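You operate a simulated robot arm through the tools that you are given. There is no shell and no other tool. Be economical: measure what you need, move in short steps, check, and stop when the job is done.

You are at the controls of a simulated two-armed robot. One attempt, no reset.

Task
Carry the white catch pan with both arms and set it on the top of the test bench.
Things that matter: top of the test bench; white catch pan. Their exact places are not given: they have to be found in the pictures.

It is judged by the outcome, as a careful person would: the job done as asked, and still so three seconds after it is handed in. It fails if anything else is knocked over, pushed out of place, dropped, spilled or broken.

Robot
Two 7-joint arms with two-finger parallel grippers on one trunk, on a base that drives. Base frame: it is fixed to the floor where the robot stands at the start and does not move with it; the origin is under the middle of the robot, x ahead of it, y to its left, z up; the surface under the hand at the start is at about z = 0.8. Lengths are in m, angles in degrees, forces in N, time in s.
The left shoulder is at the start at [0.07, 0.163, 1.17], the right one opposite. With the tool pointing down near the work surface each hand reaches from about 0.38 to 0.88 m from the robot's upright axis, wherever it stands, measured 20 degrees to its own side. Places, roughly: top of the test bench [0.5, 1.9, 0.8]. Payload 3.43 kg a hand.
The TCP of each hand is the grasp point between the finger pads, 0.034 m short of the fingertips. In the tool frame z runs along the fingers and y along their closing line. The gripper opens to 0.128 m. The fingers are 0.024 m wide and 0.012 m thick; the gripper's body (0.048 by 0.13 m) begins 0.096 m behind the TCP.
Orientation is told as [roll, pitch, yaw] about the base's x, y, z axes, in that order, counted from this pose: with the fingers straight down and closing along the base's y, the tool's x points along the base's -x, its y along +y and its z along -z.

Tools
- The arms move only by the tool send_rows. It takes "left_plan", "right_plan" or both (then of equal length, played together; a hand with none holds still); each is a list of rows, each a list of 6 numbers: the shift along the base's x, y, z in units of 500 mm (1.0 is 500 mm), then the turn, a rotation vector about the base's x, y, z in units of 90 degrees (1.0 is 90 degrees). In form: [[dx, dy, dz, rx, ry, rz], ...]. A call has 1 to 10 rows; each row is the pose to reach, as a shift and turn from the pose commanded when the call began. "left_fingers" and "right_fingers" are, for a hand that has rows, the gripper command, from -1 (fully open) to 1 (shut), values between in proportion, set as the call begins (left out, the last holds). A call with a number of a shift or a turn outside -1 to 1 is refused whole. Each row takes 0.2 s and may step no farther than 0.05 m and 8.6 degrees from the row before; otherwise, or with a gripper value out of range, the whole call is refused. A pose out of reach is approached as far as the arm can. The call stops where the force on the tool passes 40 N (or 10 N more than at its start, if that is more) or the arm is blocked; 0.2 s more then pass. The fingers move at their own pace (about 0.153 m/s each) and stop on an object; they squeeze with about 28 N. The grip force told is the motor's: it shows also when the fingers shut on nothing. Time passes only in rows, and 0.2 s behind the last, so rows that repeat a pose let the fingers close. The reply holds the time, the measured pose of the TCP, the force on the tool along the base axes, the opening and the grip force, in the units named above and with some noise, with the torque about the TCP (base axes, N m) and any sound that the robot's microphone picked up, and new pictures: "pictures" is both (left out), scene, wrist or none (wrist: the cameras of the hands that moved).
- Cameras (640 x 400 px; columns grow to the right, rows downward): "scene" is now at [0.1292, -0.0301, 1.3892]; the picture's right is [-0.35, -0.94, 0.00], its down [-0.61, 0.22, -0.76] and it looks along [0.72, -0.26, -0.65] (base axes); focal length 266 px, centre (320, 200). "left" rides on the left gripper at [0.076, 0.011, -0.16] in its tool frame; the picture's right is [-0.15, 0.99, 0.00], its down [-0.88, -0.13, -0.46] and it looks along [-0.45, -0.07, 0.89] (tool axes); focal length 234 px, centre (320, 200). "right" rides on the right gripper at [0.076, -0.011, -0.16] in its tool frame; the picture's right is [0.15, 0.99, 0.00], its down [-0.88, 0.13, -0.46] and it looks along [-0.45, 0.07, 0.89] (tool axes); focal length 234 px, centre (320, 200).
- raise_lower(by): slides the trunk up (or, below 0, down) by that many m; the arms and the scene camera ride with it, the base frame stays. It gives what a move gives, with no picture.
- roll_base(legs): drives the robot by 1 to 6 legs, each [ahead, left, turn to the left] in m, m and degrees, along the robot's own axes; the way and the turn of a leg run together, so that a leg with both is an arc; at most 1.5 m and 180 degrees a leg. The arms and the cameras ride along, it lands a little off, and it stops where it bumps. It gives what a move gives, and a new picture of the scene camera.
- aim_head(pan, tilt): turns the head with the scene camera to pan (to the left, within 86 degrees either way) and tilt (down, from -29 to 69), counted from straight ahead of the robot. It gives what a move gives, and a new picture of the scene camera.
- point_at(camera, pixels): for up to 12 pixels [column, row] of the newest picture of that camera ("zoom" is the newest enlarged one), the place [x, y, z] in the base frame of the surface seen there, good to about 0.002 m. It takes no simulated time.
- zoom(camera, box): a new picture of the part [left, top, right, bottom] of that camera's present view, enlarged. It takes no simulated time.
- job_done(): hands the job in; it is judged then, once.

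Go step by step. Measure first, check grasps and placings, and put right what went wrong. The budget is 80 turns and 260 pictures, counting those below and the enlarged ones. Unless the task says otherwise, let go and move clear before handing in, and close with one line.

The tools are called after "Request:" as a command line: name --argument value ..., lists and objects as JSON in quotes. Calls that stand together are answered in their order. send_rows: Moves the arms, as the interface text tells. Its arguments: {"type":"object","properties":{"left_plan":{"type":"array"},"left_fingers":{"type":"number"},"right_plan":{"type":"array"},"right_fingers":{"type":"number"},"pictures":{"type":"string","enum":["both","scene","wrist","none"]}},"required":[]} The other tools are called the same way: raise_lower (by) slides the trunk up or down; roll_base (legs) drives the base; aim_head (pan, tilt) turns the head that bears the scene camera; point_at (camera, pixels) gives the place of the surface under pixels of a picture; zoom (camera, box) takes an enlarged picture of a part of a camera's view; job_done () hands the job in.

At the start:

```text
time_s: 0.0
left_tcp_pos: [0.5899, 0.1212, 1.0616]
left_tcp_rot: [0.0, 0.0, 0.0]
left_force: [0.3, -0.2, 0.1]
left_ft_torque: [0.01, -0.01, 0.01]
left_finger_gap: 0.128
left_grasp_force: 0.1
right_tcp_pos: [0.5994, -0.403, 1.0988]
right_tcp_rot: [0.0, 0.0, 0.0]
right_force: [0.2, 0.3, 0.4]
right_ft_torque: [0.01, 0.0, 0.02]
right_finger_gap: 0.128
right_grasp_force: 0.1
trunk travel left (down, up): [-0.65, 0.29]
robot x, y, heading: [-0.0019, 0.0025, -0.0]
head pan, tilt: [-20.2, 40.2]
```

scene: 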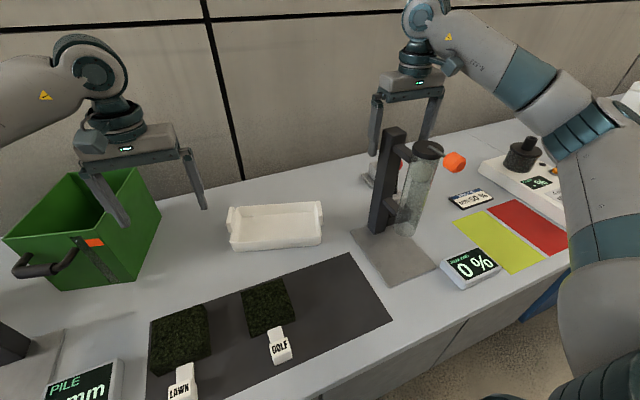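
right: 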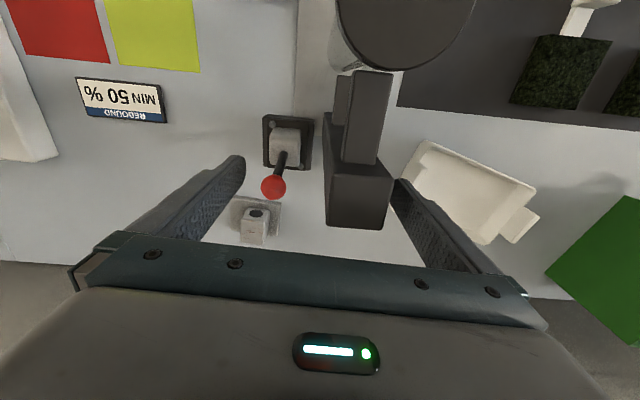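
left: 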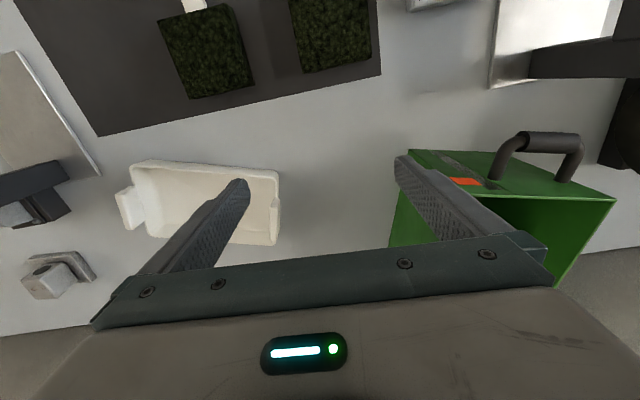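

The white catch pan is at scene pixels (228–322, 202–250), with tabs at its ends. I'll zoom in and measure it.

Request:
zoom --camera "scene" --box '[200, 170, 350, 264]'

Request:
point_at --camera "scene" --pixels '[[228, 208], [237, 208], [232, 222], [233, 247], [233, 240], [322, 204], [321, 238], [314, 204], [275, 230], [275, 215], [275, 255], [320, 226]]'

Request:
zoom --camera "left" --box '[100, 140, 300, 265]'

```text
4.26 times, centred on (275, 217) of scene
```

zoom: 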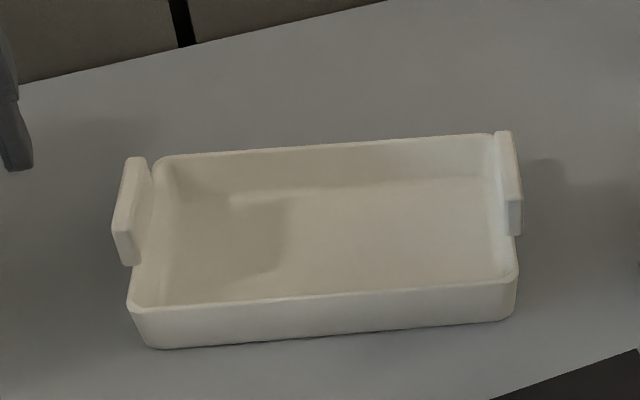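

```text
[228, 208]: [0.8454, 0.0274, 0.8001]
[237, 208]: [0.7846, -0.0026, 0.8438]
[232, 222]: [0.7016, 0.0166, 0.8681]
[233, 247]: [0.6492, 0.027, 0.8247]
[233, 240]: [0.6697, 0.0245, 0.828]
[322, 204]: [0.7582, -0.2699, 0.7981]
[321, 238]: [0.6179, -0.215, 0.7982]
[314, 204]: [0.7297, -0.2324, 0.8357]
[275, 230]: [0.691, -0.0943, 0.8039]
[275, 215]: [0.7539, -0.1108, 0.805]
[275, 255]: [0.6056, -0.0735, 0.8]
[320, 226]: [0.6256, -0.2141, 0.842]
```

```text
3.20 times, centred on (200, 202) of left
```

zoom: 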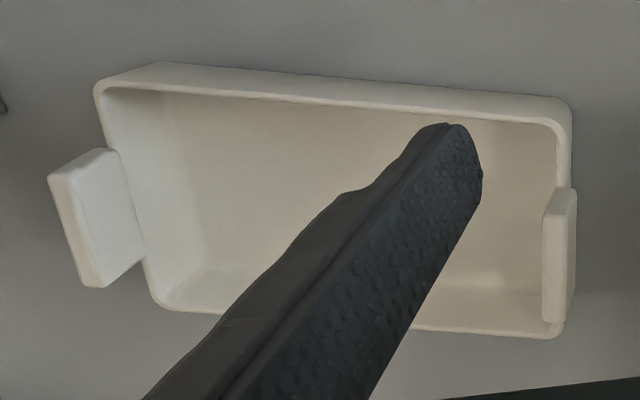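

The handles are upright tabs at each short end. I'll measure them finely from both views.

Request:
point_at --camera "zoom" --pixels '[[60, 185], [75, 230], [90, 275], [100, 160], [120, 210], [130, 255], [560, 200], [550, 250], [548, 310], [570, 300], [100, 100], [565, 115]]'

Request:
zoom --camera "scene" --box '[200, 170, 350, 264]'

Request:
point_at --camera "zoom" --pixels '[[130, 165], [145, 162], [119, 225], [128, 230], [125, 255], [500, 136], [509, 136], [510, 190], [518, 190], [515, 225], [140, 190], [515, 275]]'

Request:
point_at --camera "zoom" --pixels '[[135, 305], [320, 293], [160, 158], [320, 146], [488, 136], [230, 295], [430, 285], [250, 200], [400, 220], [240, 320], [130, 190], [514, 160]]'

```text
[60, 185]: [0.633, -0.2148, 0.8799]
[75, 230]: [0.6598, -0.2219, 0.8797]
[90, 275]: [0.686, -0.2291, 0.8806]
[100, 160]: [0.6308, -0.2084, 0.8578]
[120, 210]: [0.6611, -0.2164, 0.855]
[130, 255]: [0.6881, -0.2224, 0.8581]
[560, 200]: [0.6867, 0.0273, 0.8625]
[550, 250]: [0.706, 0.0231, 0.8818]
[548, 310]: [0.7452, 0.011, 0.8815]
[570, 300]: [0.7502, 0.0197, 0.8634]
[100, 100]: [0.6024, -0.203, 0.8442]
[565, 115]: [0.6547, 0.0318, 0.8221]
```

```text
4.26 times, centred on (275, 217) of scene
```

zoom: 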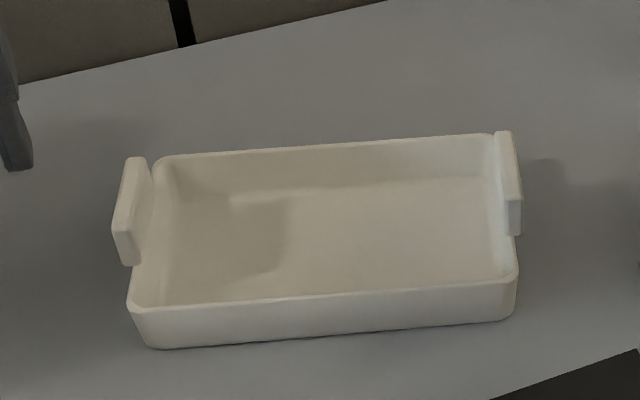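

```text
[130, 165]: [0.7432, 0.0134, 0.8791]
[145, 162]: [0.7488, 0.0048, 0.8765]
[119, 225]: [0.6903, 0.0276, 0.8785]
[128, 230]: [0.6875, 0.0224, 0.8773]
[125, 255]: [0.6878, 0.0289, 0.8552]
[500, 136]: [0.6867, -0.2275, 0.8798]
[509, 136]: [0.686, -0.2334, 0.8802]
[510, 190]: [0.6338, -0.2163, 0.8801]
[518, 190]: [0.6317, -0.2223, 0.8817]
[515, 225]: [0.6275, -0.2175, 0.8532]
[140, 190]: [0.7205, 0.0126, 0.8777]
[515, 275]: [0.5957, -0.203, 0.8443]
```

```text
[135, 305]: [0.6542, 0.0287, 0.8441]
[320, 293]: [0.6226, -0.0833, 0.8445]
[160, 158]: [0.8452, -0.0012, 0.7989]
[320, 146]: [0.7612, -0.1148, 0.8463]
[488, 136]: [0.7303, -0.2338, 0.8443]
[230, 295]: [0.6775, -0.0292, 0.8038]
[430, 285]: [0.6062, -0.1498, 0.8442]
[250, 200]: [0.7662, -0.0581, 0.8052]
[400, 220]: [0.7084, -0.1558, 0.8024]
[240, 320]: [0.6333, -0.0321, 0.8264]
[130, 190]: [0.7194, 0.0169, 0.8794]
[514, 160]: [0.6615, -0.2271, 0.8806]
```

The pan's tabs are centred near (0.718, 0.0175) and (0.660, -0.2235), with tops at z 0.881, and the pan is yawed about -13.5°. Before grasping, I'll look left for the bench.

Request:
aim_head --pan 75 --tilt 35

```text
time_s: 1.7
left_tcp_pos: [0.5891, 0.1206, 1.0597]
left_tcp_rot: [-0.1, -0.1, 0.0]
left_force: [-0.1, -0.6, -0.5]
left_ft_torque: [0.02, -0.02, 0.01]
left_finger_gap: 0.128
left_grasp_force: 0.0
right_tcp_pos: [0.6007, -0.4018, 1.0979]
right_tcp_rot: [0.0, 0.0, 0.0]
right_force: [0.3, -0.4, 0.6]
right_ft_torque: [-0.02, 0.0, 0.02]
right_finger_gap: 0.1277
right_grasp_force: 0.1
trunk travel left (down, up): [-0.65, 0.29]
robot x, y, heading: [0.001, -0.0009, 0.2]
head pan, tilt: [75.0, 35.0]
```

scene: 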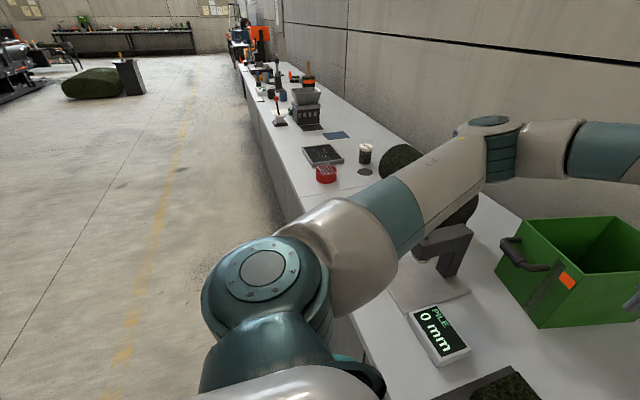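

The bench runs along the wall to the left with things on it. I'll zoom in on the area and measure.

Request:
zoom --camera "scene" --box '[220, 20, 460, 210]'

Request:
point_at --camera "scene" --pixels '[[303, 205], [285, 170], [265, 130], [250, 100], [320, 180], [325, 150], [365, 172], [335, 135], [305, 110], [280, 118], [300, 150], [345, 180]]'

```text
2.11 times, centred on (340, 115) of scene
```

zoom: 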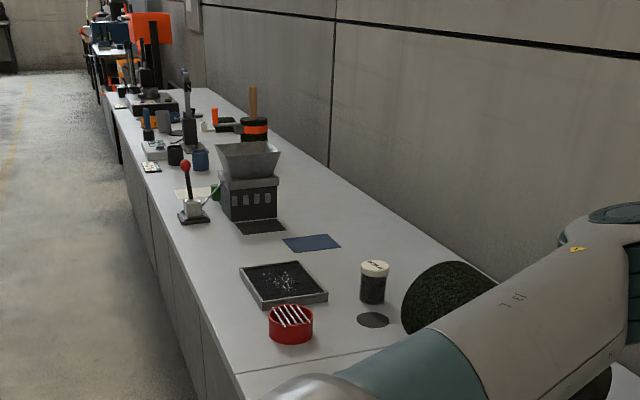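

```text
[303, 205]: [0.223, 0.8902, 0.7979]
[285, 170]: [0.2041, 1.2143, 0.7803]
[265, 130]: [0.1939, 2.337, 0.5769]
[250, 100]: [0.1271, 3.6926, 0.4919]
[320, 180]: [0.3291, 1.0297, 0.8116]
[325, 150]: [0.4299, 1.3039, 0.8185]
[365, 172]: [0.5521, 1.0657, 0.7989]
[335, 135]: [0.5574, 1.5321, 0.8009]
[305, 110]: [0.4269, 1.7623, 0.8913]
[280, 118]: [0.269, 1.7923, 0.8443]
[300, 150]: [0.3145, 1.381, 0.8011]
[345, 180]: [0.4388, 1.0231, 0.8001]
```

The test bench is the next module, past the seam at y ≈ 0.93. Next I'll look back at the pan and check where the stand next to it is.

Request:
aim_head --pan -20 --tilt 40

Request:
point_at --camera "scene" --pixels '[[395, 135], [380, 220], [390, 190], [385, 160], [427, 150], [430, 145], [404, 152], [360, 240], [432, 262], [455, 160], [370, 175], [405, 200]]'

Request:
point_at --camera "right" --pixels '[[345, 50], [400, 30], [350, 120], [360, 200], [385, 200], [330, 200], [275, 185], [250, 230], [380, 90], [330, 120]]'

Request:
point_at --camera "left" --pixels '[[430, 160], [400, 230], [410, 150], [60, 170], [70, 210], [450, 190], [520, 140]]'

```text
time_s: 3.4
left_tcp_pos: [0.5891, 0.1214, 1.0615]
left_tcp_rot: [0.0, -0.1, 0.0]
left_force: [0.3, -0.2, 0.1]
left_ft_torque: [0.03, -0.01, 0.03]
left_finger_gap: 0.1283
left_grasp_force: 0.0
right_tcp_pos: [0.6002, -0.4012, 1.0994]
right_tcp_rot: [0.1, 0.0, 0.1]
right_force: [0.4, 0.0, -0.1]
right_ft_torque: [-0.01, 0.0, 0.01]
right_finger_gap: 0.1279
right_grasp_force: 0.1
trunk travel left (down, up): [-0.65, 0.29]
robot x, y, heading: [-0.0013, 0.0004, 0.1]
head pan, tilt: [-20.0, 40.0]
```

scene: 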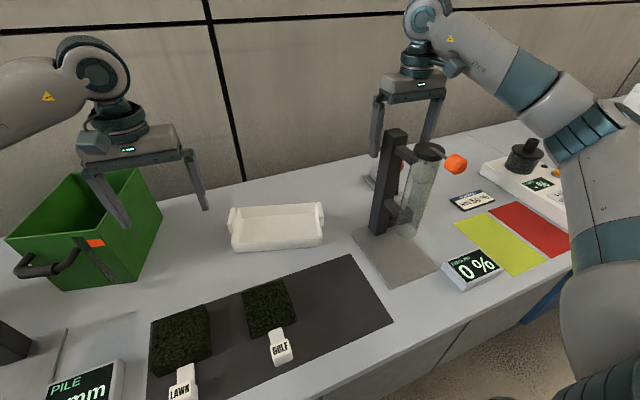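

```text
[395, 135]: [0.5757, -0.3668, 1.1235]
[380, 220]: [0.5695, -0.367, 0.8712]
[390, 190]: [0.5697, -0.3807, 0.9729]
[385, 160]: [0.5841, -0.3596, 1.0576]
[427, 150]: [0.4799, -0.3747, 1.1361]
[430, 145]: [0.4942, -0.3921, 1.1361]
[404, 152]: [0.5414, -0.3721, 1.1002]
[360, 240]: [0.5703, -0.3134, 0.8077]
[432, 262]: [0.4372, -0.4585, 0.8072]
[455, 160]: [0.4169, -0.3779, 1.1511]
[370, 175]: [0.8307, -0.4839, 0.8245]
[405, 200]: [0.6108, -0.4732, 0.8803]
```

```text
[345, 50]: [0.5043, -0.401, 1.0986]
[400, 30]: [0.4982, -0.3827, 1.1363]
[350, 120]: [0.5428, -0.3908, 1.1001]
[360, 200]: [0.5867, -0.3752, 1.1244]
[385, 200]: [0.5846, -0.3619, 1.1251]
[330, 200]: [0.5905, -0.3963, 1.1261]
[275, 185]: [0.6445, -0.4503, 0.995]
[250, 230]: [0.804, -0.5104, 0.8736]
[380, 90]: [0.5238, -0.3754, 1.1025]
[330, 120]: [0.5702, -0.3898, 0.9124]
```

```text
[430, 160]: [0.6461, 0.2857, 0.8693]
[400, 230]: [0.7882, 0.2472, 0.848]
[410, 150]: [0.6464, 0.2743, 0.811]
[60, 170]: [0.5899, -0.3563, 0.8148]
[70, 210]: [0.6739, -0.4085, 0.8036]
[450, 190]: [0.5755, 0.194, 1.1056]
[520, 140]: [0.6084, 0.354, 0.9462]
```

The stand's post (x 0.57–0.605, y about -0.38, top 1.125) sits between the right hand's fingers. I'll raise the trunk straight up so the hand clears it and the arm stays above it.

Request:
raise_lower --by 0.2

Request:
aim_head --pan -25 --tilt 42

```text
time_s: 5.6
left_tcp_pos: [0.5883, 0.1213, 1.2601]
left_tcp_rot: [0.0, 0.0, 0.0]
left_force: [0.6, -0.1, 0.0]
left_ft_torque: [0.0, -0.01, 0.0]
left_finger_gap: 0.128
left_grasp_force: 0.0
right_tcp_pos: [0.5992, -0.4013, 1.2985]
right_tcp_rot: [0.0, 0.0, 0.0]
right_force: [-0.2, 0.4, 0.8]
right_ft_torque: [0.02, 0.0, 0.0]
right_finger_gap: 0.1279
right_grasp_force: 0.0
trunk travel left (down, up): [-0.85, 0.09]
robot x, y, heading: [0.0, 0.006, 0.0]
head pan, tilt: [-20.0, 40.0]
```

```text
time_s: 6.2
left_tcp_pos: [0.5895, 0.121, 1.2604]
left_tcp_rot: [0.1, 0.0, 0.0]
left_force: [-0.2, 0.0, 0.1]
left_ft_torque: [0.01, 0.02, 0.02]
left_finger_gap: 0.1281
left_grasp_force: 0.0
right_tcp_pos: [0.5988, -0.4013, 1.299]
right_tcp_rot: [0.0, 0.1, 0.0]
right_force: [-0.3, -0.1, -0.4]
right_ft_torque: [0.0, 0.0, 0.01]
right_finger_gap: 0.1279
right_grasp_force: 0.1
trunk travel left (down, up): [-0.85, 0.09]
robot x, y, heading: [-0.001, -0.0006, 0.0]
head pan, tilt: [-25.0, 42.0]
```

scene: 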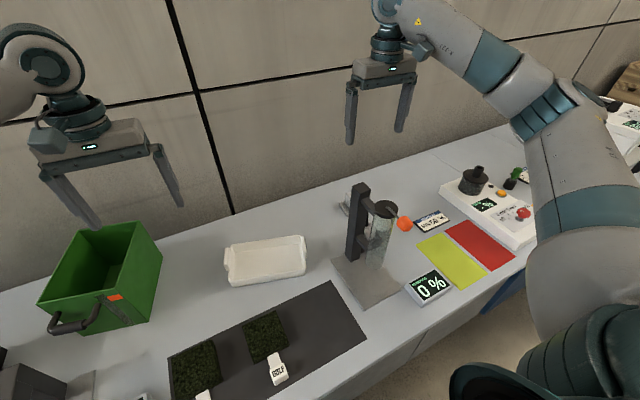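

Both hands are clear above. I'll move them over the tabs at z ≈ 1.2 with a yaw of -13.5°.

Request:
send_rows --right_plan '[[0.024, 0.071, -0.04, 0, 0, -0.03], [0.049, 0.142, -0.08, 0, 0, -0.06], [0.073, 0.213, -0.12, 0, 0, -0.09], [0.098, 0.284, -0.16, 0, 0, -0.12], [0.122, 0.355, -0.2, 0, 0, -0.15], [0.122, 0.355, -0.2, 0, 0, -0.15]]' --left_plan '[[0.052, -0.041, -0.024, 0, 0, -0.03], [0.103, -0.083, -0.048, 0, 0, -0.06], [0.155, -0.124, -0.072, 0, 0, -0.09], [0.206, -0.166, -0.096, 0, 0, -0.12], [0.258, -0.207, -0.12, 0, 0, -0.15], [0.258, -0.207, -0.12, 0, 0, -0.15]]' --right_fingers -1 --left_fingers -1

```text
time_s: 7.7
left_tcp_pos: [0.7162, 0.0161, 1.2007]
left_tcp_rot: [0.1, -0.1, -13.6]
left_force: [-0.3, -0.3, -0.1]
left_ft_torque: [0.01, 0.0, 0.01]
left_finger_gap: 0.128
left_grasp_force: 0.2
right_tcp_pos: [0.6586, -0.2236, 1.1983]
right_tcp_rot: [0.0, -0.1, -13.6]
right_force: [-0.1, 0.2, -0.2]
right_ft_torque: [-0.01, -0.08, 0.01]
right_finger_gap: 0.1279
right_grasp_force: 0.0
trunk travel left (down, up): [-0.85, 0.09]
robot x, y, heading: [0.001, -0.0001, -0.1]
head pan, tilt: [-25.0, 42.0]
```

scene: 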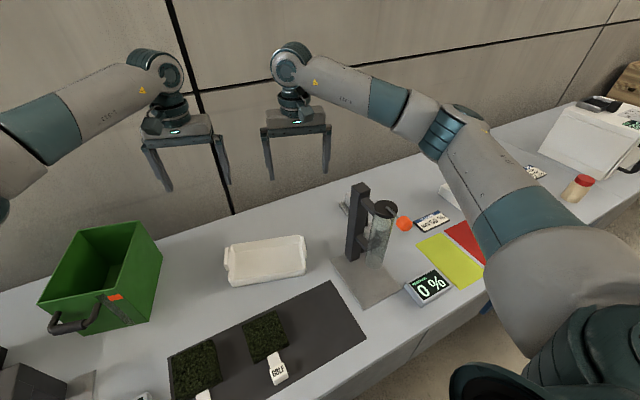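
right: 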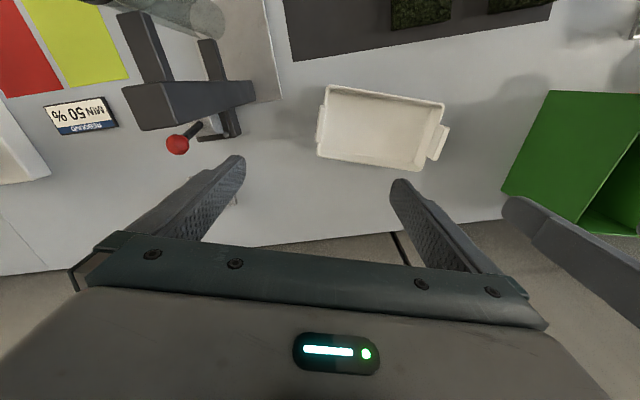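
left: 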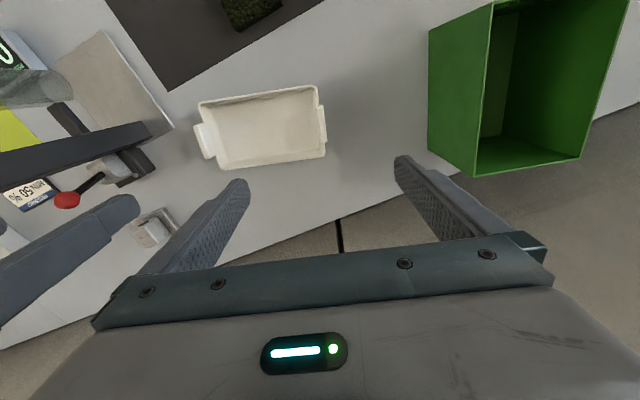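

The hands are over the tabs. I'll check the right forearm's height against the stand before descending.

Request:
point_at --camera "scene" --pixels '[[445, 130], [440, 155], [385, 105], [400, 125], [485, 180], [470, 215], [330, 85], [40, 140], [358, 190]]'

Request:
send_rows --right_plan '[[0, 0, -0.08, 0, 0, 0], [0, 0, -0.16, 0, 0, 0], [0, 0, -0.24, 0, 0, 0], [0, 0, -0.32, 0, 0, 0]]' --left_plan '[[0, 0, -0.08, 0, 0, 0], [0, 0, -0.16, 0, 0, 0], [0, 0, -0.24, 0, 0, 0], [0, 0, -0.32, 0, 0, 0]]'

```text
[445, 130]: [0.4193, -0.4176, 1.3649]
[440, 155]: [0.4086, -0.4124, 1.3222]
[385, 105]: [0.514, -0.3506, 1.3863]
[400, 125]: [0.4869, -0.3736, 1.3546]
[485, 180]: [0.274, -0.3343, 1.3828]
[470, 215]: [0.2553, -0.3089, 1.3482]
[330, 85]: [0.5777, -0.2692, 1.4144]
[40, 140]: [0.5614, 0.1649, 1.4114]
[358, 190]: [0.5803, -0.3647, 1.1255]
```

```text
time_s: 8.7
left_tcp_pos: [0.7205, 0.0179, 1.0405]
left_tcp_rot: [0.1, 0.1, -13.5]
left_force: [0.2, -0.8, -0.3]
left_ft_torque: [0.03, 0.03, -0.04]
left_finger_gap: 0.128
left_grasp_force: 0.1
right_tcp_pos: [0.6627, -0.2254, 1.0372]
right_tcp_rot: [0.0, 0.0, -13.4]
right_force: [-0.7, -0.4, 0.3]
right_ft_torque: [0.02, 0.01, 0.01]
right_finger_gap: 0.1281
right_grasp_force: 0.1
trunk travel left (down, up): [-0.85, 0.09]
robot x, y, heading: [0.0014, 0.0001, -0.1]
head pan, tilt: [-25.0, 42.0]
```

scene: 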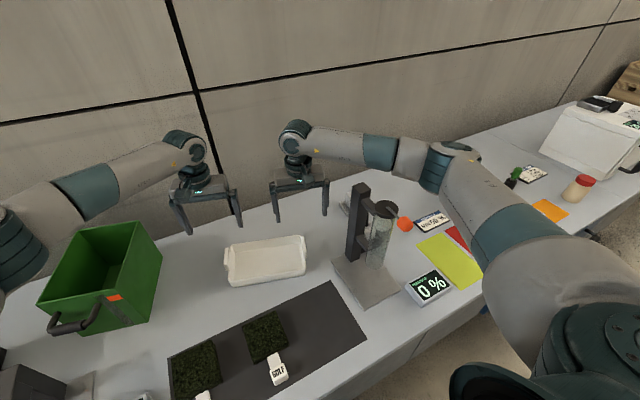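
right: 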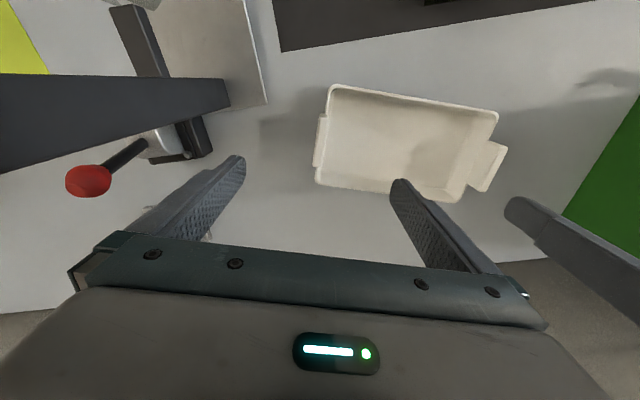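
left: 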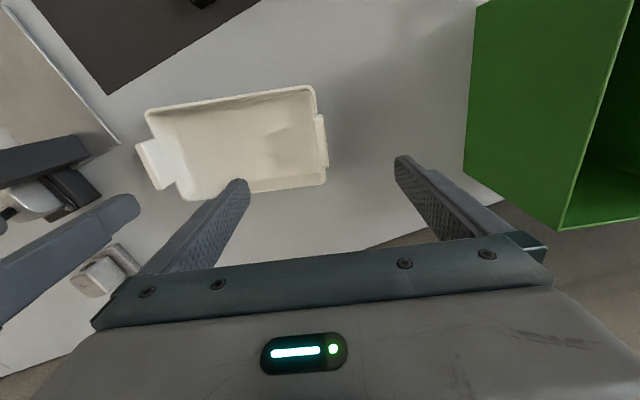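

I'll check the forearm height again, now that it is lower.

Request:
point_at --camera "scene" --pixels '[[378, 165], [405, 175], [432, 188], [440, 200], [455, 225], [350, 155], [475, 245]]'

Request:
point_at --camera "left" --pixels '[[150, 180], [160, 150], [318, 130], [324, 150]]'

Request:
point_at --camera "right" --pixels '[[320, 130], [316, 150], [475, 180], [495, 165], [500, 148]]'

```text
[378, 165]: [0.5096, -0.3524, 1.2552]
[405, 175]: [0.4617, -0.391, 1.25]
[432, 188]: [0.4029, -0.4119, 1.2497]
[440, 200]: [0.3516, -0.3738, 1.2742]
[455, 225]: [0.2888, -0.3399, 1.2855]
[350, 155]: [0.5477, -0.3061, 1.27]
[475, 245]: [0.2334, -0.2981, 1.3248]
```

```text
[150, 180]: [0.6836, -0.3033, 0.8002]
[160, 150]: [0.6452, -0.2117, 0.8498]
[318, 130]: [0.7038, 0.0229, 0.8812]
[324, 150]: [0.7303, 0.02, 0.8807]
```

```text
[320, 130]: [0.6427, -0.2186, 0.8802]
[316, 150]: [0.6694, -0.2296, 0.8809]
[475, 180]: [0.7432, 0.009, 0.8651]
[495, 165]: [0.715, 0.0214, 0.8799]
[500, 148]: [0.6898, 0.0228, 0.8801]
```

The right forearm would come down onto the stand's funnel (top 1.136–1.15). I'll raise the trunk to its limit and shift the base 0.2 m left, so the right arm comes in clear of the stand.

Request:
raise_lower --by 0.085

Request:
roll_base --legs '[[0, 0.2, 0]]'

```text
time_s: 9.9
left_tcp_pos: [0.7192, 0.0177, 1.1264]
left_tcp_rot: [0.0, 0.1, -13.5]
left_force: [0.1, 0.5, -0.7]
left_ft_torque: [0.03, 0.0, 0.05]
left_finger_gap: 0.1281
left_grasp_force: 0.0
right_tcp_pos: [0.6605, -0.2233, 1.1237]
right_tcp_rot: [-0.1, 0.0, -13.5]
right_force: [-0.3, -1.6, -0.8]
right_ft_torque: [-0.01, 0.05, -0.02]
right_finger_gap: 0.1282
right_grasp_force: 0.1
trunk travel left (down, up): [-0.935, 0.005]
robot x, y, heading: [0.0006, -0.0038, 0.3]
head pan, tilt: [-25.0, 42.0]
```

```text
time_s: 11.5
left_tcp_pos: [0.7178, 0.2116, 1.1262]
left_tcp_rot: [0.1, 0.1, -13.6]
left_force: [0.3, -0.4, 1.0]
left_ft_torque: [0.03, 0.0, 0.0]
left_finger_gap: 0.128
left_grasp_force: 0.0
right_tcp_pos: [0.6603, -0.0287, 1.1235]
right_tcp_rot: [0.1, 0.2, -13.7]
right_force: [0.0, -0.3, -0.1]
right_ft_torque: [0.08, 0.02, 0.01]
right_finger_gap: 0.1281
right_grasp_force: 0.0
trunk travel left (down, up): [-0.935, 0.005]
robot x, y, heading: [0.0002, 0.2, -0.1]
head pan, tilt: [-25.0, 42.0]
```

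scene: 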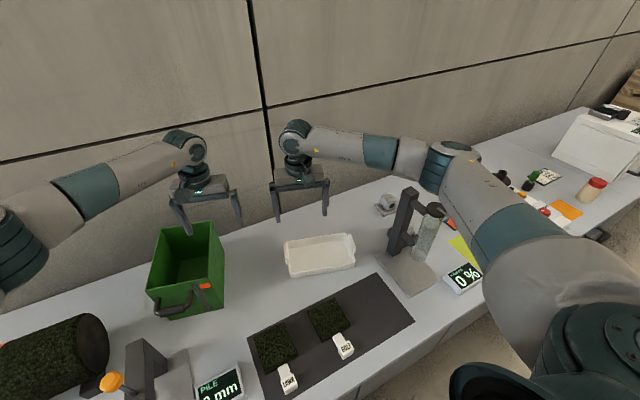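

The base moved 0.2 m left. I'll slide both hands 0.195 m right, back over the tabs, and recheck the arm.

Request:
send_rows --right_plan '[[0, -0.098, 0, 0, 0, 0], [0, -0.195, 0, 0, 0, 0], [0, -0.293, 0, 0, 0, 0], [0, -0.39, 0, 0, 0, 0], [0, -0.39, 0, 0, 0, 0]]' --left_plan '[[0, -0.097, 0, 0, 0, 0], [0, -0.194, 0, 0, 0, 0], [0, -0.291, 0, 0, 0, 0], [0, -0.388, 0, 0, 0, 0], [0, -0.388, 0, 0, 0, 0]]' --pictures "scene"

```text
time_s: 12.7
left_tcp_pos: [0.7145, 0.0316, 1.1288]
left_tcp_rot: [-0.2, -0.2, -13.7]
left_force: [-0.4, 0.6, -0.6]
left_ft_torque: [-0.05, -0.01, -0.03]
left_finger_gap: 0.128
left_grasp_force: 0.0
left hand out of reach, approached as far as the arm can: row 4, 5
right_tcp_pos: [0.6602, -0.2199, 1.1237]
right_tcp_rot: [-0.1, 0.0, -13.6]
right_force: [0.5, 0.4, -0.6]
right_ft_torque: [0.0, 0.02, -0.01]
right_finger_gap: 0.128
right_grasp_force: 0.0
trunk travel left (down, up): [-0.935, 0.005]
robot x, y, heading: [0.0032, 0.2035, -0.0]
head pan, tilt: [-25.0, 42.0]
```

scene: 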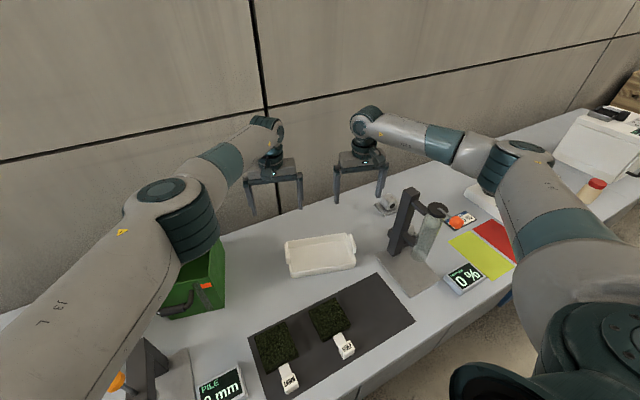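

The left arm is at the edge of its reach, 14 mm short. I'll check where the right arm now runs relative to the stand.

Request:
point_at --camera "scene" --pixels '[[440, 155], [470, 170], [490, 190], [410, 140], [520, 220], [560, 240], [200, 245], [215, 190], [438, 212], [458, 222], [170, 270]]'

```text
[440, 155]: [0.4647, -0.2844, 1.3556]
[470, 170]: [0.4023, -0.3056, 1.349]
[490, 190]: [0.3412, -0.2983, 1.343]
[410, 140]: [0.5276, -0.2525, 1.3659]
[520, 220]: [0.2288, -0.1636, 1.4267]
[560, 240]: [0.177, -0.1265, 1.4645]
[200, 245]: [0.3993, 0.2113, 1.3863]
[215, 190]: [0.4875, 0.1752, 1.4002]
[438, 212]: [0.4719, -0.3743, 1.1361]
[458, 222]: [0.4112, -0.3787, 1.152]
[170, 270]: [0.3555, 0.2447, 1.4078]
```

The right arm is still too close to the stand, and the left is at its limit. A better stance faces the pan squarely (heading -13.5°, about 0.74 m back), so both arms reach nearly straight. I'll first lift the hands and move them left so they clear the post while the base turns.

Request:
send_rows --right_plan '[[0, 0, 0.09, 0, 0, 0], [0, 0, 0.18, 0, 0, 0], [0, 0.05, 0.26, 0, 0, 0], [0, 0.13, 0.3, 0, 0, 0], [0, 0.22, 0.3, 0, 0, 0], [0, 0.3, 0.3, 0, 0, 0]]' --left_plan '[[0, 0, 0.09, 0, 0, 0], [0, 0.04, 0.18, 0, 0, 0], [0, 0.1, 0.24, 0, 0, 0], [0, 0.18, 0.28, 0, 0, 0], [0, 0.26, 0.28, 0, 0, 0], [0, 0.34, 0.28, 0, 0, 0]]' --pictures "none"

Request:
roll_base --legs '[[-0.03, -0.13, -13.5]]'

```text
time_s: 14.1
left_tcp_pos: [0.7138, 0.205, 1.2659]
left_tcp_rot: [-0.2, 0.1, -13.7]
left_force: [1.2, 0.1, -0.3]
left_ft_torque: [-0.05, 0.02, 0.01]
left_finger_gap: 0.1279
left_grasp_force: 0.1
right_tcp_pos: [0.66, -0.0663, 1.2739]
right_tcp_rot: [-0.1, 0.0, -13.9]
right_force: [0.3, 0.7, -0.6]
right_ft_torque: [-0.06, 0.03, 0.02]
right_finger_gap: 0.1279
right_grasp_force: 0.1
trunk travel left (down, up): [-0.935, 0.005]
robot x, y, heading: [-0.002, 0.1988, -0.3]
head pan, tilt: [-25.0, 42.0]
```

```text
time_s: 15.4
left_tcp_pos: [0.6516, -0.086, 1.2659]
left_tcp_rot: [-0.2, 0.0, -27.1]
left_force: [0.7, 0.4, 0.4]
left_ft_torque: [-0.05, 0.03, 0.0]
left_finger_gap: 0.128
left_grasp_force: 0.0
right_tcp_pos: [0.5364, -0.3391, 1.2738]
right_tcp_rot: [-0.2, 0.1, -27.2]
right_force: [0.1, 0.8, 0.9]
right_ft_torque: [-0.03, 0.03, 0.02]
right_finger_gap: 0.1279
right_grasp_force: 0.1
trunk travel left (down, up): [-0.935, 0.005]
robot x, y, heading: [-0.0471, 0.0739, -13.6]
head pan, tilt: [-25.0, 42.0]
```

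scene: 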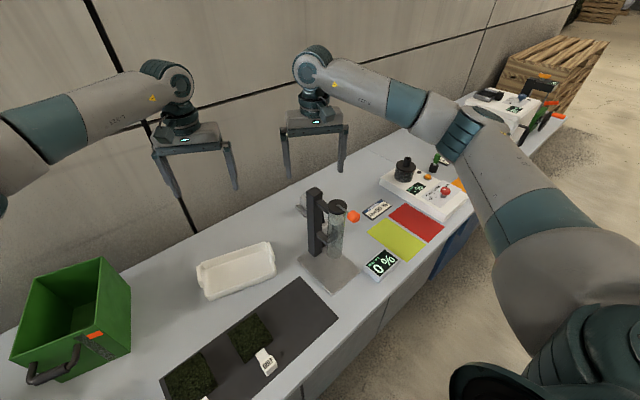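

I'm in the new stance. I'll move the hands over the tabs, lateral move first, then lower partway.

Request:
send_rows --right_plan '[[0.062, 0.058, 0, 0, 0, 0.038], [0.124, 0.116, 0, 0, 0, 0.076], [0.186, 0.173, 0, 0, 0, 0.114], [0.248, 0.231, 0, 0, 0, 0.152], [0.248, 0.231, -0.09, 0, 0, 0.152], [0.248, 0.231, -0.18, 0, 0, 0.152], [0.248, 0.231, -0.27, 0, 0, 0.152], [0.248, 0.231, -0.36, 0, 0, 0.152]]' --left_plan '[[0.033, 0.052, 0, 0, 0, 0.038], [0.066, 0.104, 0, 0, 0, 0.076], [0.1, 0.155, 0, 0, 0, 0.114], [0.133, 0.207, 0, 0, 0, 0.151], [0.133, 0.207, -0.09, 0, 0, 0.151], [0.133, 0.207, -0.18, 0, 0, 0.151], [0.133, 0.207, -0.26, 0, 0, 0.151], [0.133, 0.207, -0.345, 0, 0, 0.151]]'

```text
time_s: 17.2
left_tcp_pos: [0.7179, 0.0136, 1.0917]
left_tcp_rot: [0.0, 0.2, -13.4]
left_force: [0.2, 0.1, -0.4]
left_ft_torque: [-0.01, 0.03, 0.0]
left_finger_gap: 0.1281
left_grasp_force: 0.1
right_tcp_pos: [0.6592, -0.2269, 1.0927]
right_tcp_rot: [-0.1, 0.1, -13.4]
right_force: [0.1, -0.4, 1.1]
right_ft_torque: [0.01, 0.02, 0.0]
right_finger_gap: 0.1279
right_grasp_force: 0.1
trunk travel left (down, up): [-0.935, 0.005]
robot x, y, heading: [-0.044, 0.0729, -13.5]
head pan, tilt: [-25.0, 42.0]
```

scene: 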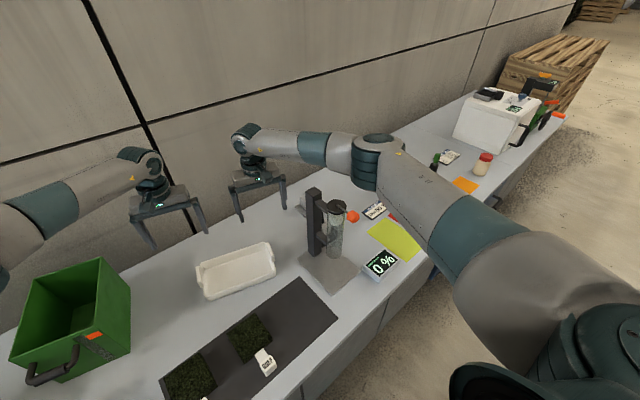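
right: 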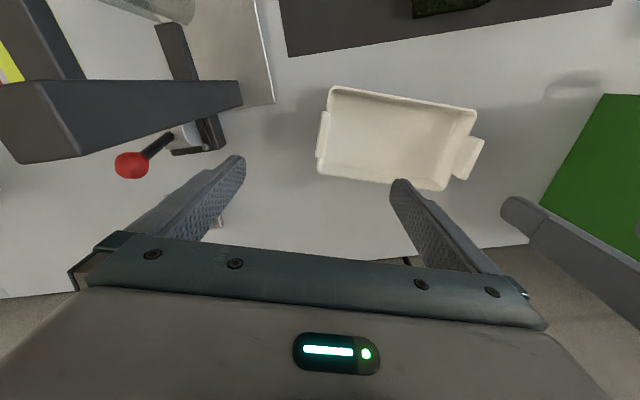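
left: 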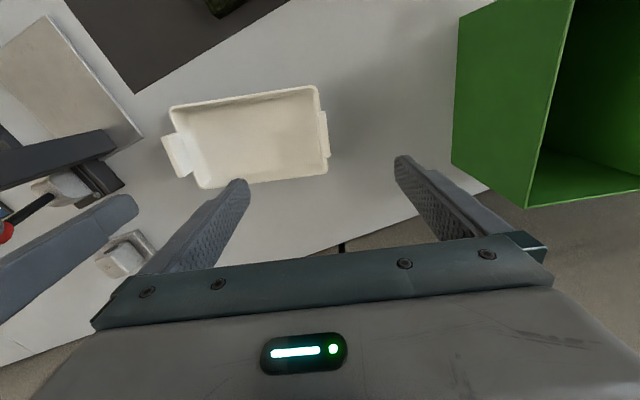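

Request:
point_at --camera "scene" --pixels '[[310, 165], [340, 172], [365, 185], [380, 195], [410, 215], [430, 245], [375, 150], [330, 135], [338, 205], [352, 216]]'

```text
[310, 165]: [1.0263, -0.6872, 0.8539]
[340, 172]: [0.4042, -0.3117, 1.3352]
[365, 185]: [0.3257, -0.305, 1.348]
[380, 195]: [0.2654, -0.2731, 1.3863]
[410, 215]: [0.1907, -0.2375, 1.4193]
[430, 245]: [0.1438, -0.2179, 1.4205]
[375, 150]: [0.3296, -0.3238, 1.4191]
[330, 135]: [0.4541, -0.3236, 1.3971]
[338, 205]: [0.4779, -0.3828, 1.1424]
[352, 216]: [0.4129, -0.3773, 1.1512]
```

The forearm's lower edge is near z 1.32 and about y -0.31, so it has both height and side clearance now. I'll descend 0.12 m and check again.

Request:
send_rows --right_plan '[[0.0, 0.0, -0.08, 0, 0, 0], [0.0, 0.003, -0.16, 0, 0, 0], [0.0, 0.007, -0.24, 0, 0, 0], [0.0, 0.007, -0.24, 0, 0, 0]]' --left_plan '[[0.0, 0.0, -0.08, 0, 0, 0], [0.0, 0.004, -0.16, 0, 0, 0], [0.0, 0.008, -0.24, 0, 0, 0], [0.0, 0.008, -0.24, 0, 0, 0]]'

Request:
point_at --camera "scene" --pixels '[[310, 185], [325, 190], [340, 195], [355, 200], [370, 210], [290, 180], [338, 205], [352, 216]]'

```text
time_s: 18.2
left_tcp_pos: [0.7154, 0.0193, 0.9751]
left_tcp_rot: [0.0, 0.0, -13.5]
left_force: [-0.4, 0.6, -0.2]
left_ft_torque: [0.0, -0.02, 0.04]
left_finger_gap: 0.1281
left_grasp_force: 0.0
right_tcp_pos: [0.6569, -0.2233, 0.9736]
right_tcp_rot: [0.0, -0.1, -13.3]
right_force: [0.2, -0.6, -0.8]
right_ft_torque: [-0.01, -0.01, 0.03]
right_finger_gap: 0.128
right_grasp_force: 0.0
trunk travel left (down, up): [-0.935, 0.005]
robot x, y, heading: [-0.0462, 0.0768, -13.4]
head pan, tilt: [-25.0, 42.0]
```

scene: 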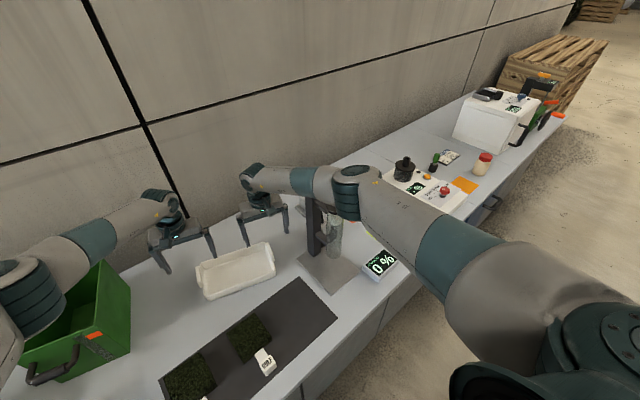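
right: 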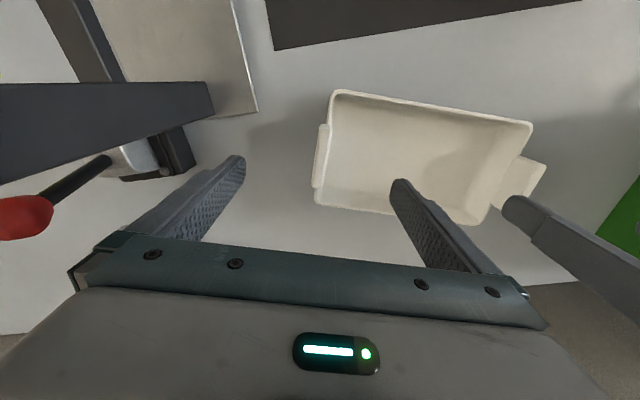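
left: 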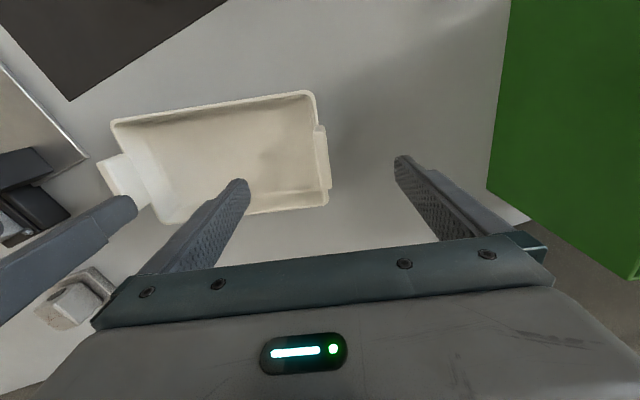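

```text
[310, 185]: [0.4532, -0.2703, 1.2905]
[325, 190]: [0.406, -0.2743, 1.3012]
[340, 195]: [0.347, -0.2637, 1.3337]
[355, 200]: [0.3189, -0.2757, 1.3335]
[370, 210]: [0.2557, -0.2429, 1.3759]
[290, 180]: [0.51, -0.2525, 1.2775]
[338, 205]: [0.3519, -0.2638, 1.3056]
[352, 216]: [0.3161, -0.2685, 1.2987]
```

The forearm has plenty of clearance: z ≈ 1.29 against 1.14, and y ≈ -0.27. I'll lower the hands to grasp height, z 0.866, with the fingers open.

Request:
send_rows --right_plan '[[0.004, 0, -0.075, 0, 0, 0], [0.006, 0, -0.15, 0, 0, 0], [0.006, 0, -0.215, 0, 0, 0], [0.006, 0, -0.215, 0, 0, 0]]' --left_plan '[[0.003, 0, -0.075, 0, 0, 0], [0.005, 0, -0.15, 0, 0, 0], [0.005, -0.002, -0.218, 0, 0, 0], [0.005, -0.002, -0.218, 0, 0, 0]]'

```text
time_s: 19.2
left_tcp_pos: [0.7062, 0.0221, 0.8729]
left_tcp_rot: [0.0, 0.0, -13.4]
left_force: [0.1, -1.3, -0.3]
left_ft_torque: [0.01, 0.01, 0.04]
left_finger_gap: 0.1279
left_grasp_force: 0.1
left hand out of reach, approached as far as the arm can: row 3, 4
right_tcp_pos: [0.6517, -0.2218, 0.8784]
right_tcp_rot: [-0.1, -0.1, -13.4]
right_force: [0.3, 0.0, 0.1]
right_ft_torque: [0.02, -0.01, 0.01]
right_finger_gap: 0.1281
right_grasp_force: 0.0
right hand out of reach, approached as far as the arm can: row 3, 4
trunk travel left (down, up): [-0.935, 0.005]
robot x, y, heading: [-0.0444, 0.0722, -13.6]
head pan, tilt: [-25.0, 42.0]
```

scene: 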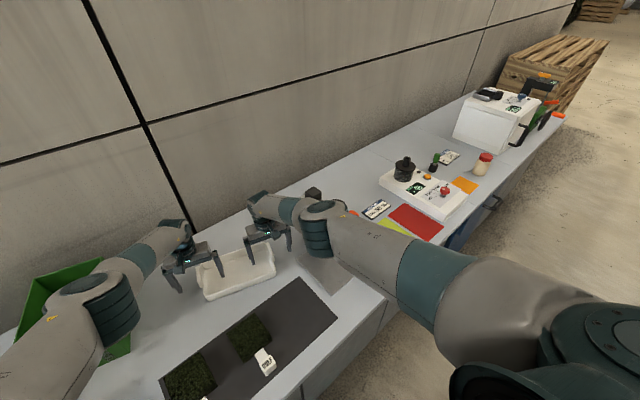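
right: 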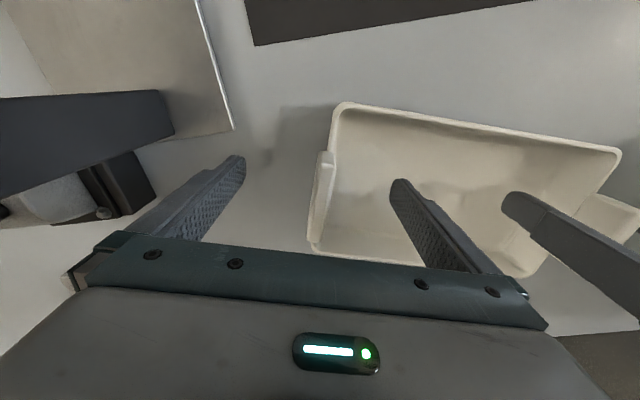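
left: 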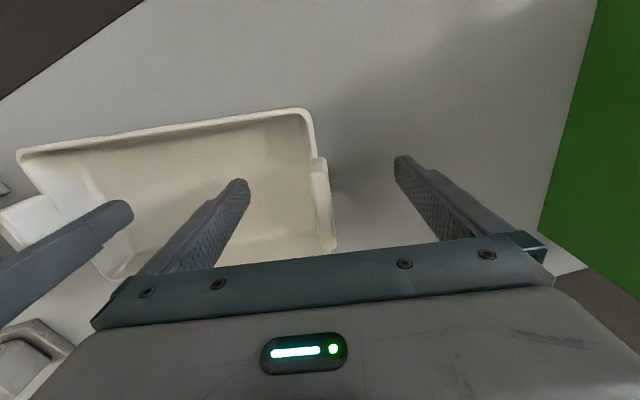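

Both arms hit their reach limit about 10 mm short. Lowering the trunk gains reach, so I'll check the forearm clearance for that.

Request:
point_at --camera "scene" --pixels '[[285, 220], [295, 228], [305, 245], [320, 255], [340, 262], [360, 280], [315, 190]]'

Request:
send_rows --right_plan '[[0, 0, 0.08, 0, 0, 0], [0, 0, 0.08, 0, 0, 0]]' --left_plan '[[0, 0, 0.08, 0, 0, 0], [0, 0, 0.08, 0, 0, 0]]' --pictures "none"

```text
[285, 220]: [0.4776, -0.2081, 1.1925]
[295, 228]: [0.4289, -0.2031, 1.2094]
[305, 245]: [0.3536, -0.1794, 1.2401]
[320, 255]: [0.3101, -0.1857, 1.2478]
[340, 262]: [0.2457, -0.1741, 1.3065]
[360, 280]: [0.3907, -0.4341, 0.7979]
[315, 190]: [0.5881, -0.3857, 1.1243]
```

```text
time_s: 19.8
left_tcp_pos: [0.7077, 0.0226, 0.9129]
left_tcp_rot: [0.0, 0.1, -13.4]
left_force: [0.6, 0.2, 0.8]
left_ft_torque: [0.01, -0.01, 0.03]
left_finger_gap: 0.1278
left_grasp_force: 0.0
right_tcp_pos: [0.6516, -0.2222, 0.9176]
right_tcp_rot: [0.0, 0.0, -13.4]
right_force: [-0.6, 0.1, 0.0]
right_ft_torque: [-0.01, 0.01, 0.02]
right_finger_gap: 0.1278
right_grasp_force: 0.0
trunk travel left (down, up): [-0.935, 0.005]
robot x, y, heading: [-0.0472, 0.0734, -13.5]
head pan, tilt: [-25.0, 42.0]
```

The forearm passes well left of the stand. I'll lower the trunk 0.045 m and then trim both hands.

Request:
raise_lower --by -0.045

Request:
send_rows --right_plan '[[0.017, -0.003, -0.012, 0, 0, 0], [0.017, -0.003, -0.012, 0, 0, 0]]' --left_plan '[[0.021, -0.009, -0.004, 0, 0, 0], [0.021, -0.009, -0.004, 0, 0, 0]]'

```text
time_s: 20.6
left_tcp_pos: [0.7075, 0.0223, 0.8684]
left_tcp_rot: [0.0, 0.0, -13.4]
left_force: [0.2, -0.9, -0.5]
left_ft_torque: [0.0, -0.02, 0.02]
left_finger_gap: 0.1279
left_grasp_force: 0.1
right_tcp_pos: [0.6517, -0.2219, 0.8731]
right_tcp_rot: [0.0, 0.1, -13.4]
right_force: [0.5, 0.1, 0.1]
right_ft_torque: [0.02, -0.02, 0.01]
right_finger_gap: 0.128
right_grasp_force: 0.0
trunk travel left (down, up): [-0.89, 0.05]
robot x, y, heading: [-0.0463, 0.0723, -13.6]
head pan, tilt: [-25.0, 42.0]
```

```text
time_s: 21.2
left_tcp_pos: [0.7186, 0.018, 0.8657]
left_tcp_rot: [0.0, 0.0, -13.4]
left_force: [-0.7, -0.1, -0.5]
left_ft_torque: [-0.01, 0.02, -0.01]
left_finger_gap: 0.1281
left_grasp_force: 0.1
right_tcp_pos: [0.6593, -0.2236, 0.8674]
right_tcp_rot: [0.0, 0.0, -13.4]
right_force: [0.3, 0.8, 0.5]
right_ft_torque: [-0.02, -0.02, 0.0]
right_finger_gap: 0.1279
right_grasp_force: 0.1
trunk travel left (down, up): [-0.89, 0.05]
robot x, y, heading: [-0.0473, 0.0731, -13.6]
head pan, tilt: [-25.0, 42.0]
```

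scene: 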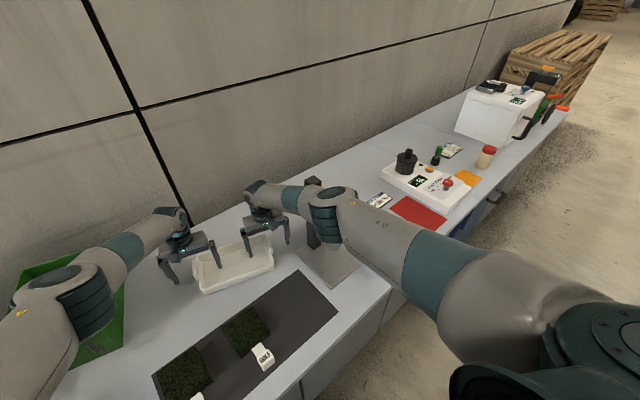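
right: 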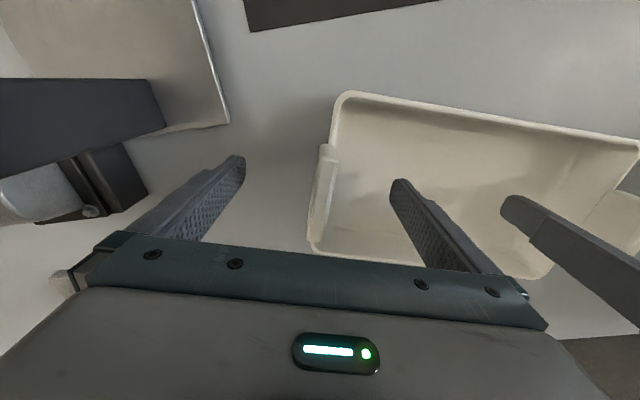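
left: 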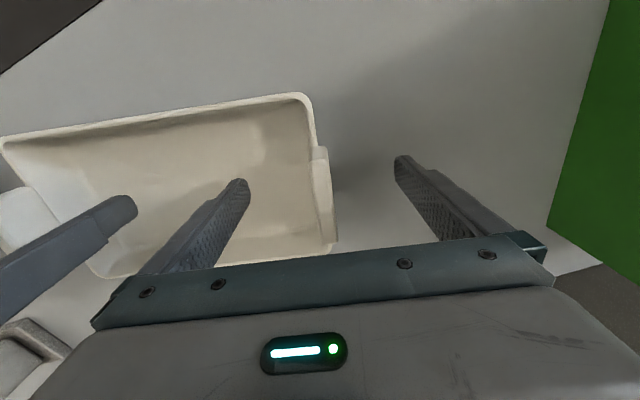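

Both hands straddle the tabs, seen at (322, 190) in the left view and (322, 200) in the right. I'll close both grippers.

Request:
send_rows --right_plan '[[0, 0, 0, 0, 0, 0], [0, 0, 0, 0, 0, 0], [0, 0, 0, 0, 0, 0], [0, 0, 0, 0, 0, 0]]' --left_plan '[[0, 0, 0, 0, 0, 0], [0, 0, 0, 0, 0, 0], [0, 0, 0, 0, 0, 0], [0, 0, 0, 0, 0, 0]]' --right_fingers 1 --left_fingers 1

```text
time_s: 22.2
left_tcp_pos: [0.7183, 0.0181, 0.8656]
left_tcp_rot: [0.0, 0.0, -13.4]
left_force: [-3.1, 6.1, 0.7]
left_ft_torque: [-0.26, -0.22, -0.55]
left_finger_gap: 0.014
left_grasp_force: 28.2
right_tcp_pos: [0.6599, -0.2246, 0.8669]
right_tcp_rot: [-0.1, 0.0, -13.6]
right_force: [3.1, -5.4, -0.8]
right_ft_torque: [0.13, 0.28, -0.51]
right_finger_gap: 0.014
right_grasp_force: 27.7
trunk travel left (down, up): [-0.89, 0.05]
robot x, y, heading: [-0.0452, 0.0747, -13.5]
head pan, tilt: [-25.0, 42.0]
```

scene: 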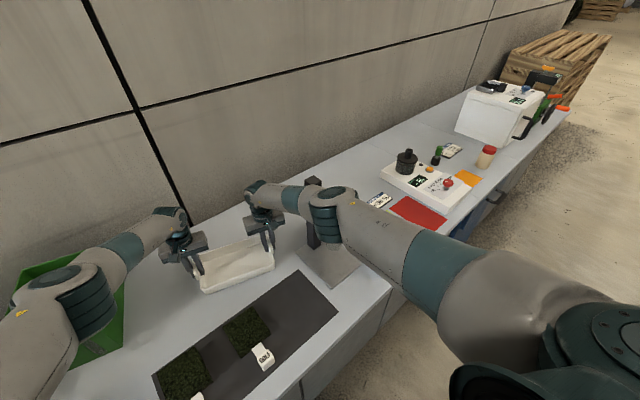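
right: 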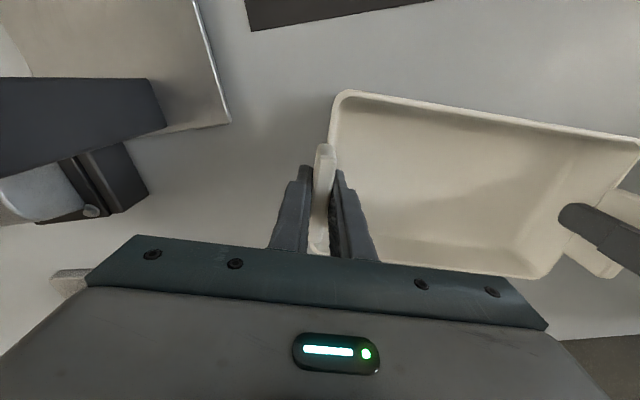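
left: 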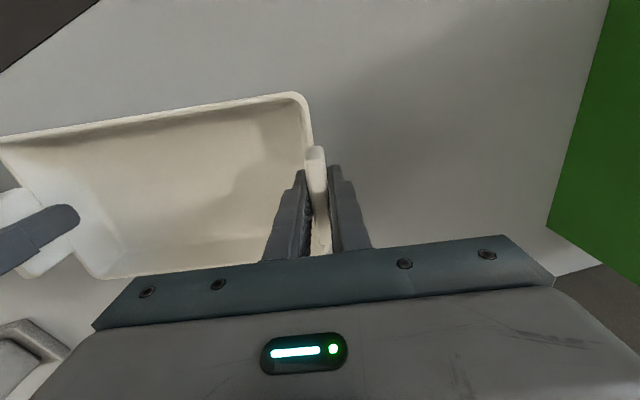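

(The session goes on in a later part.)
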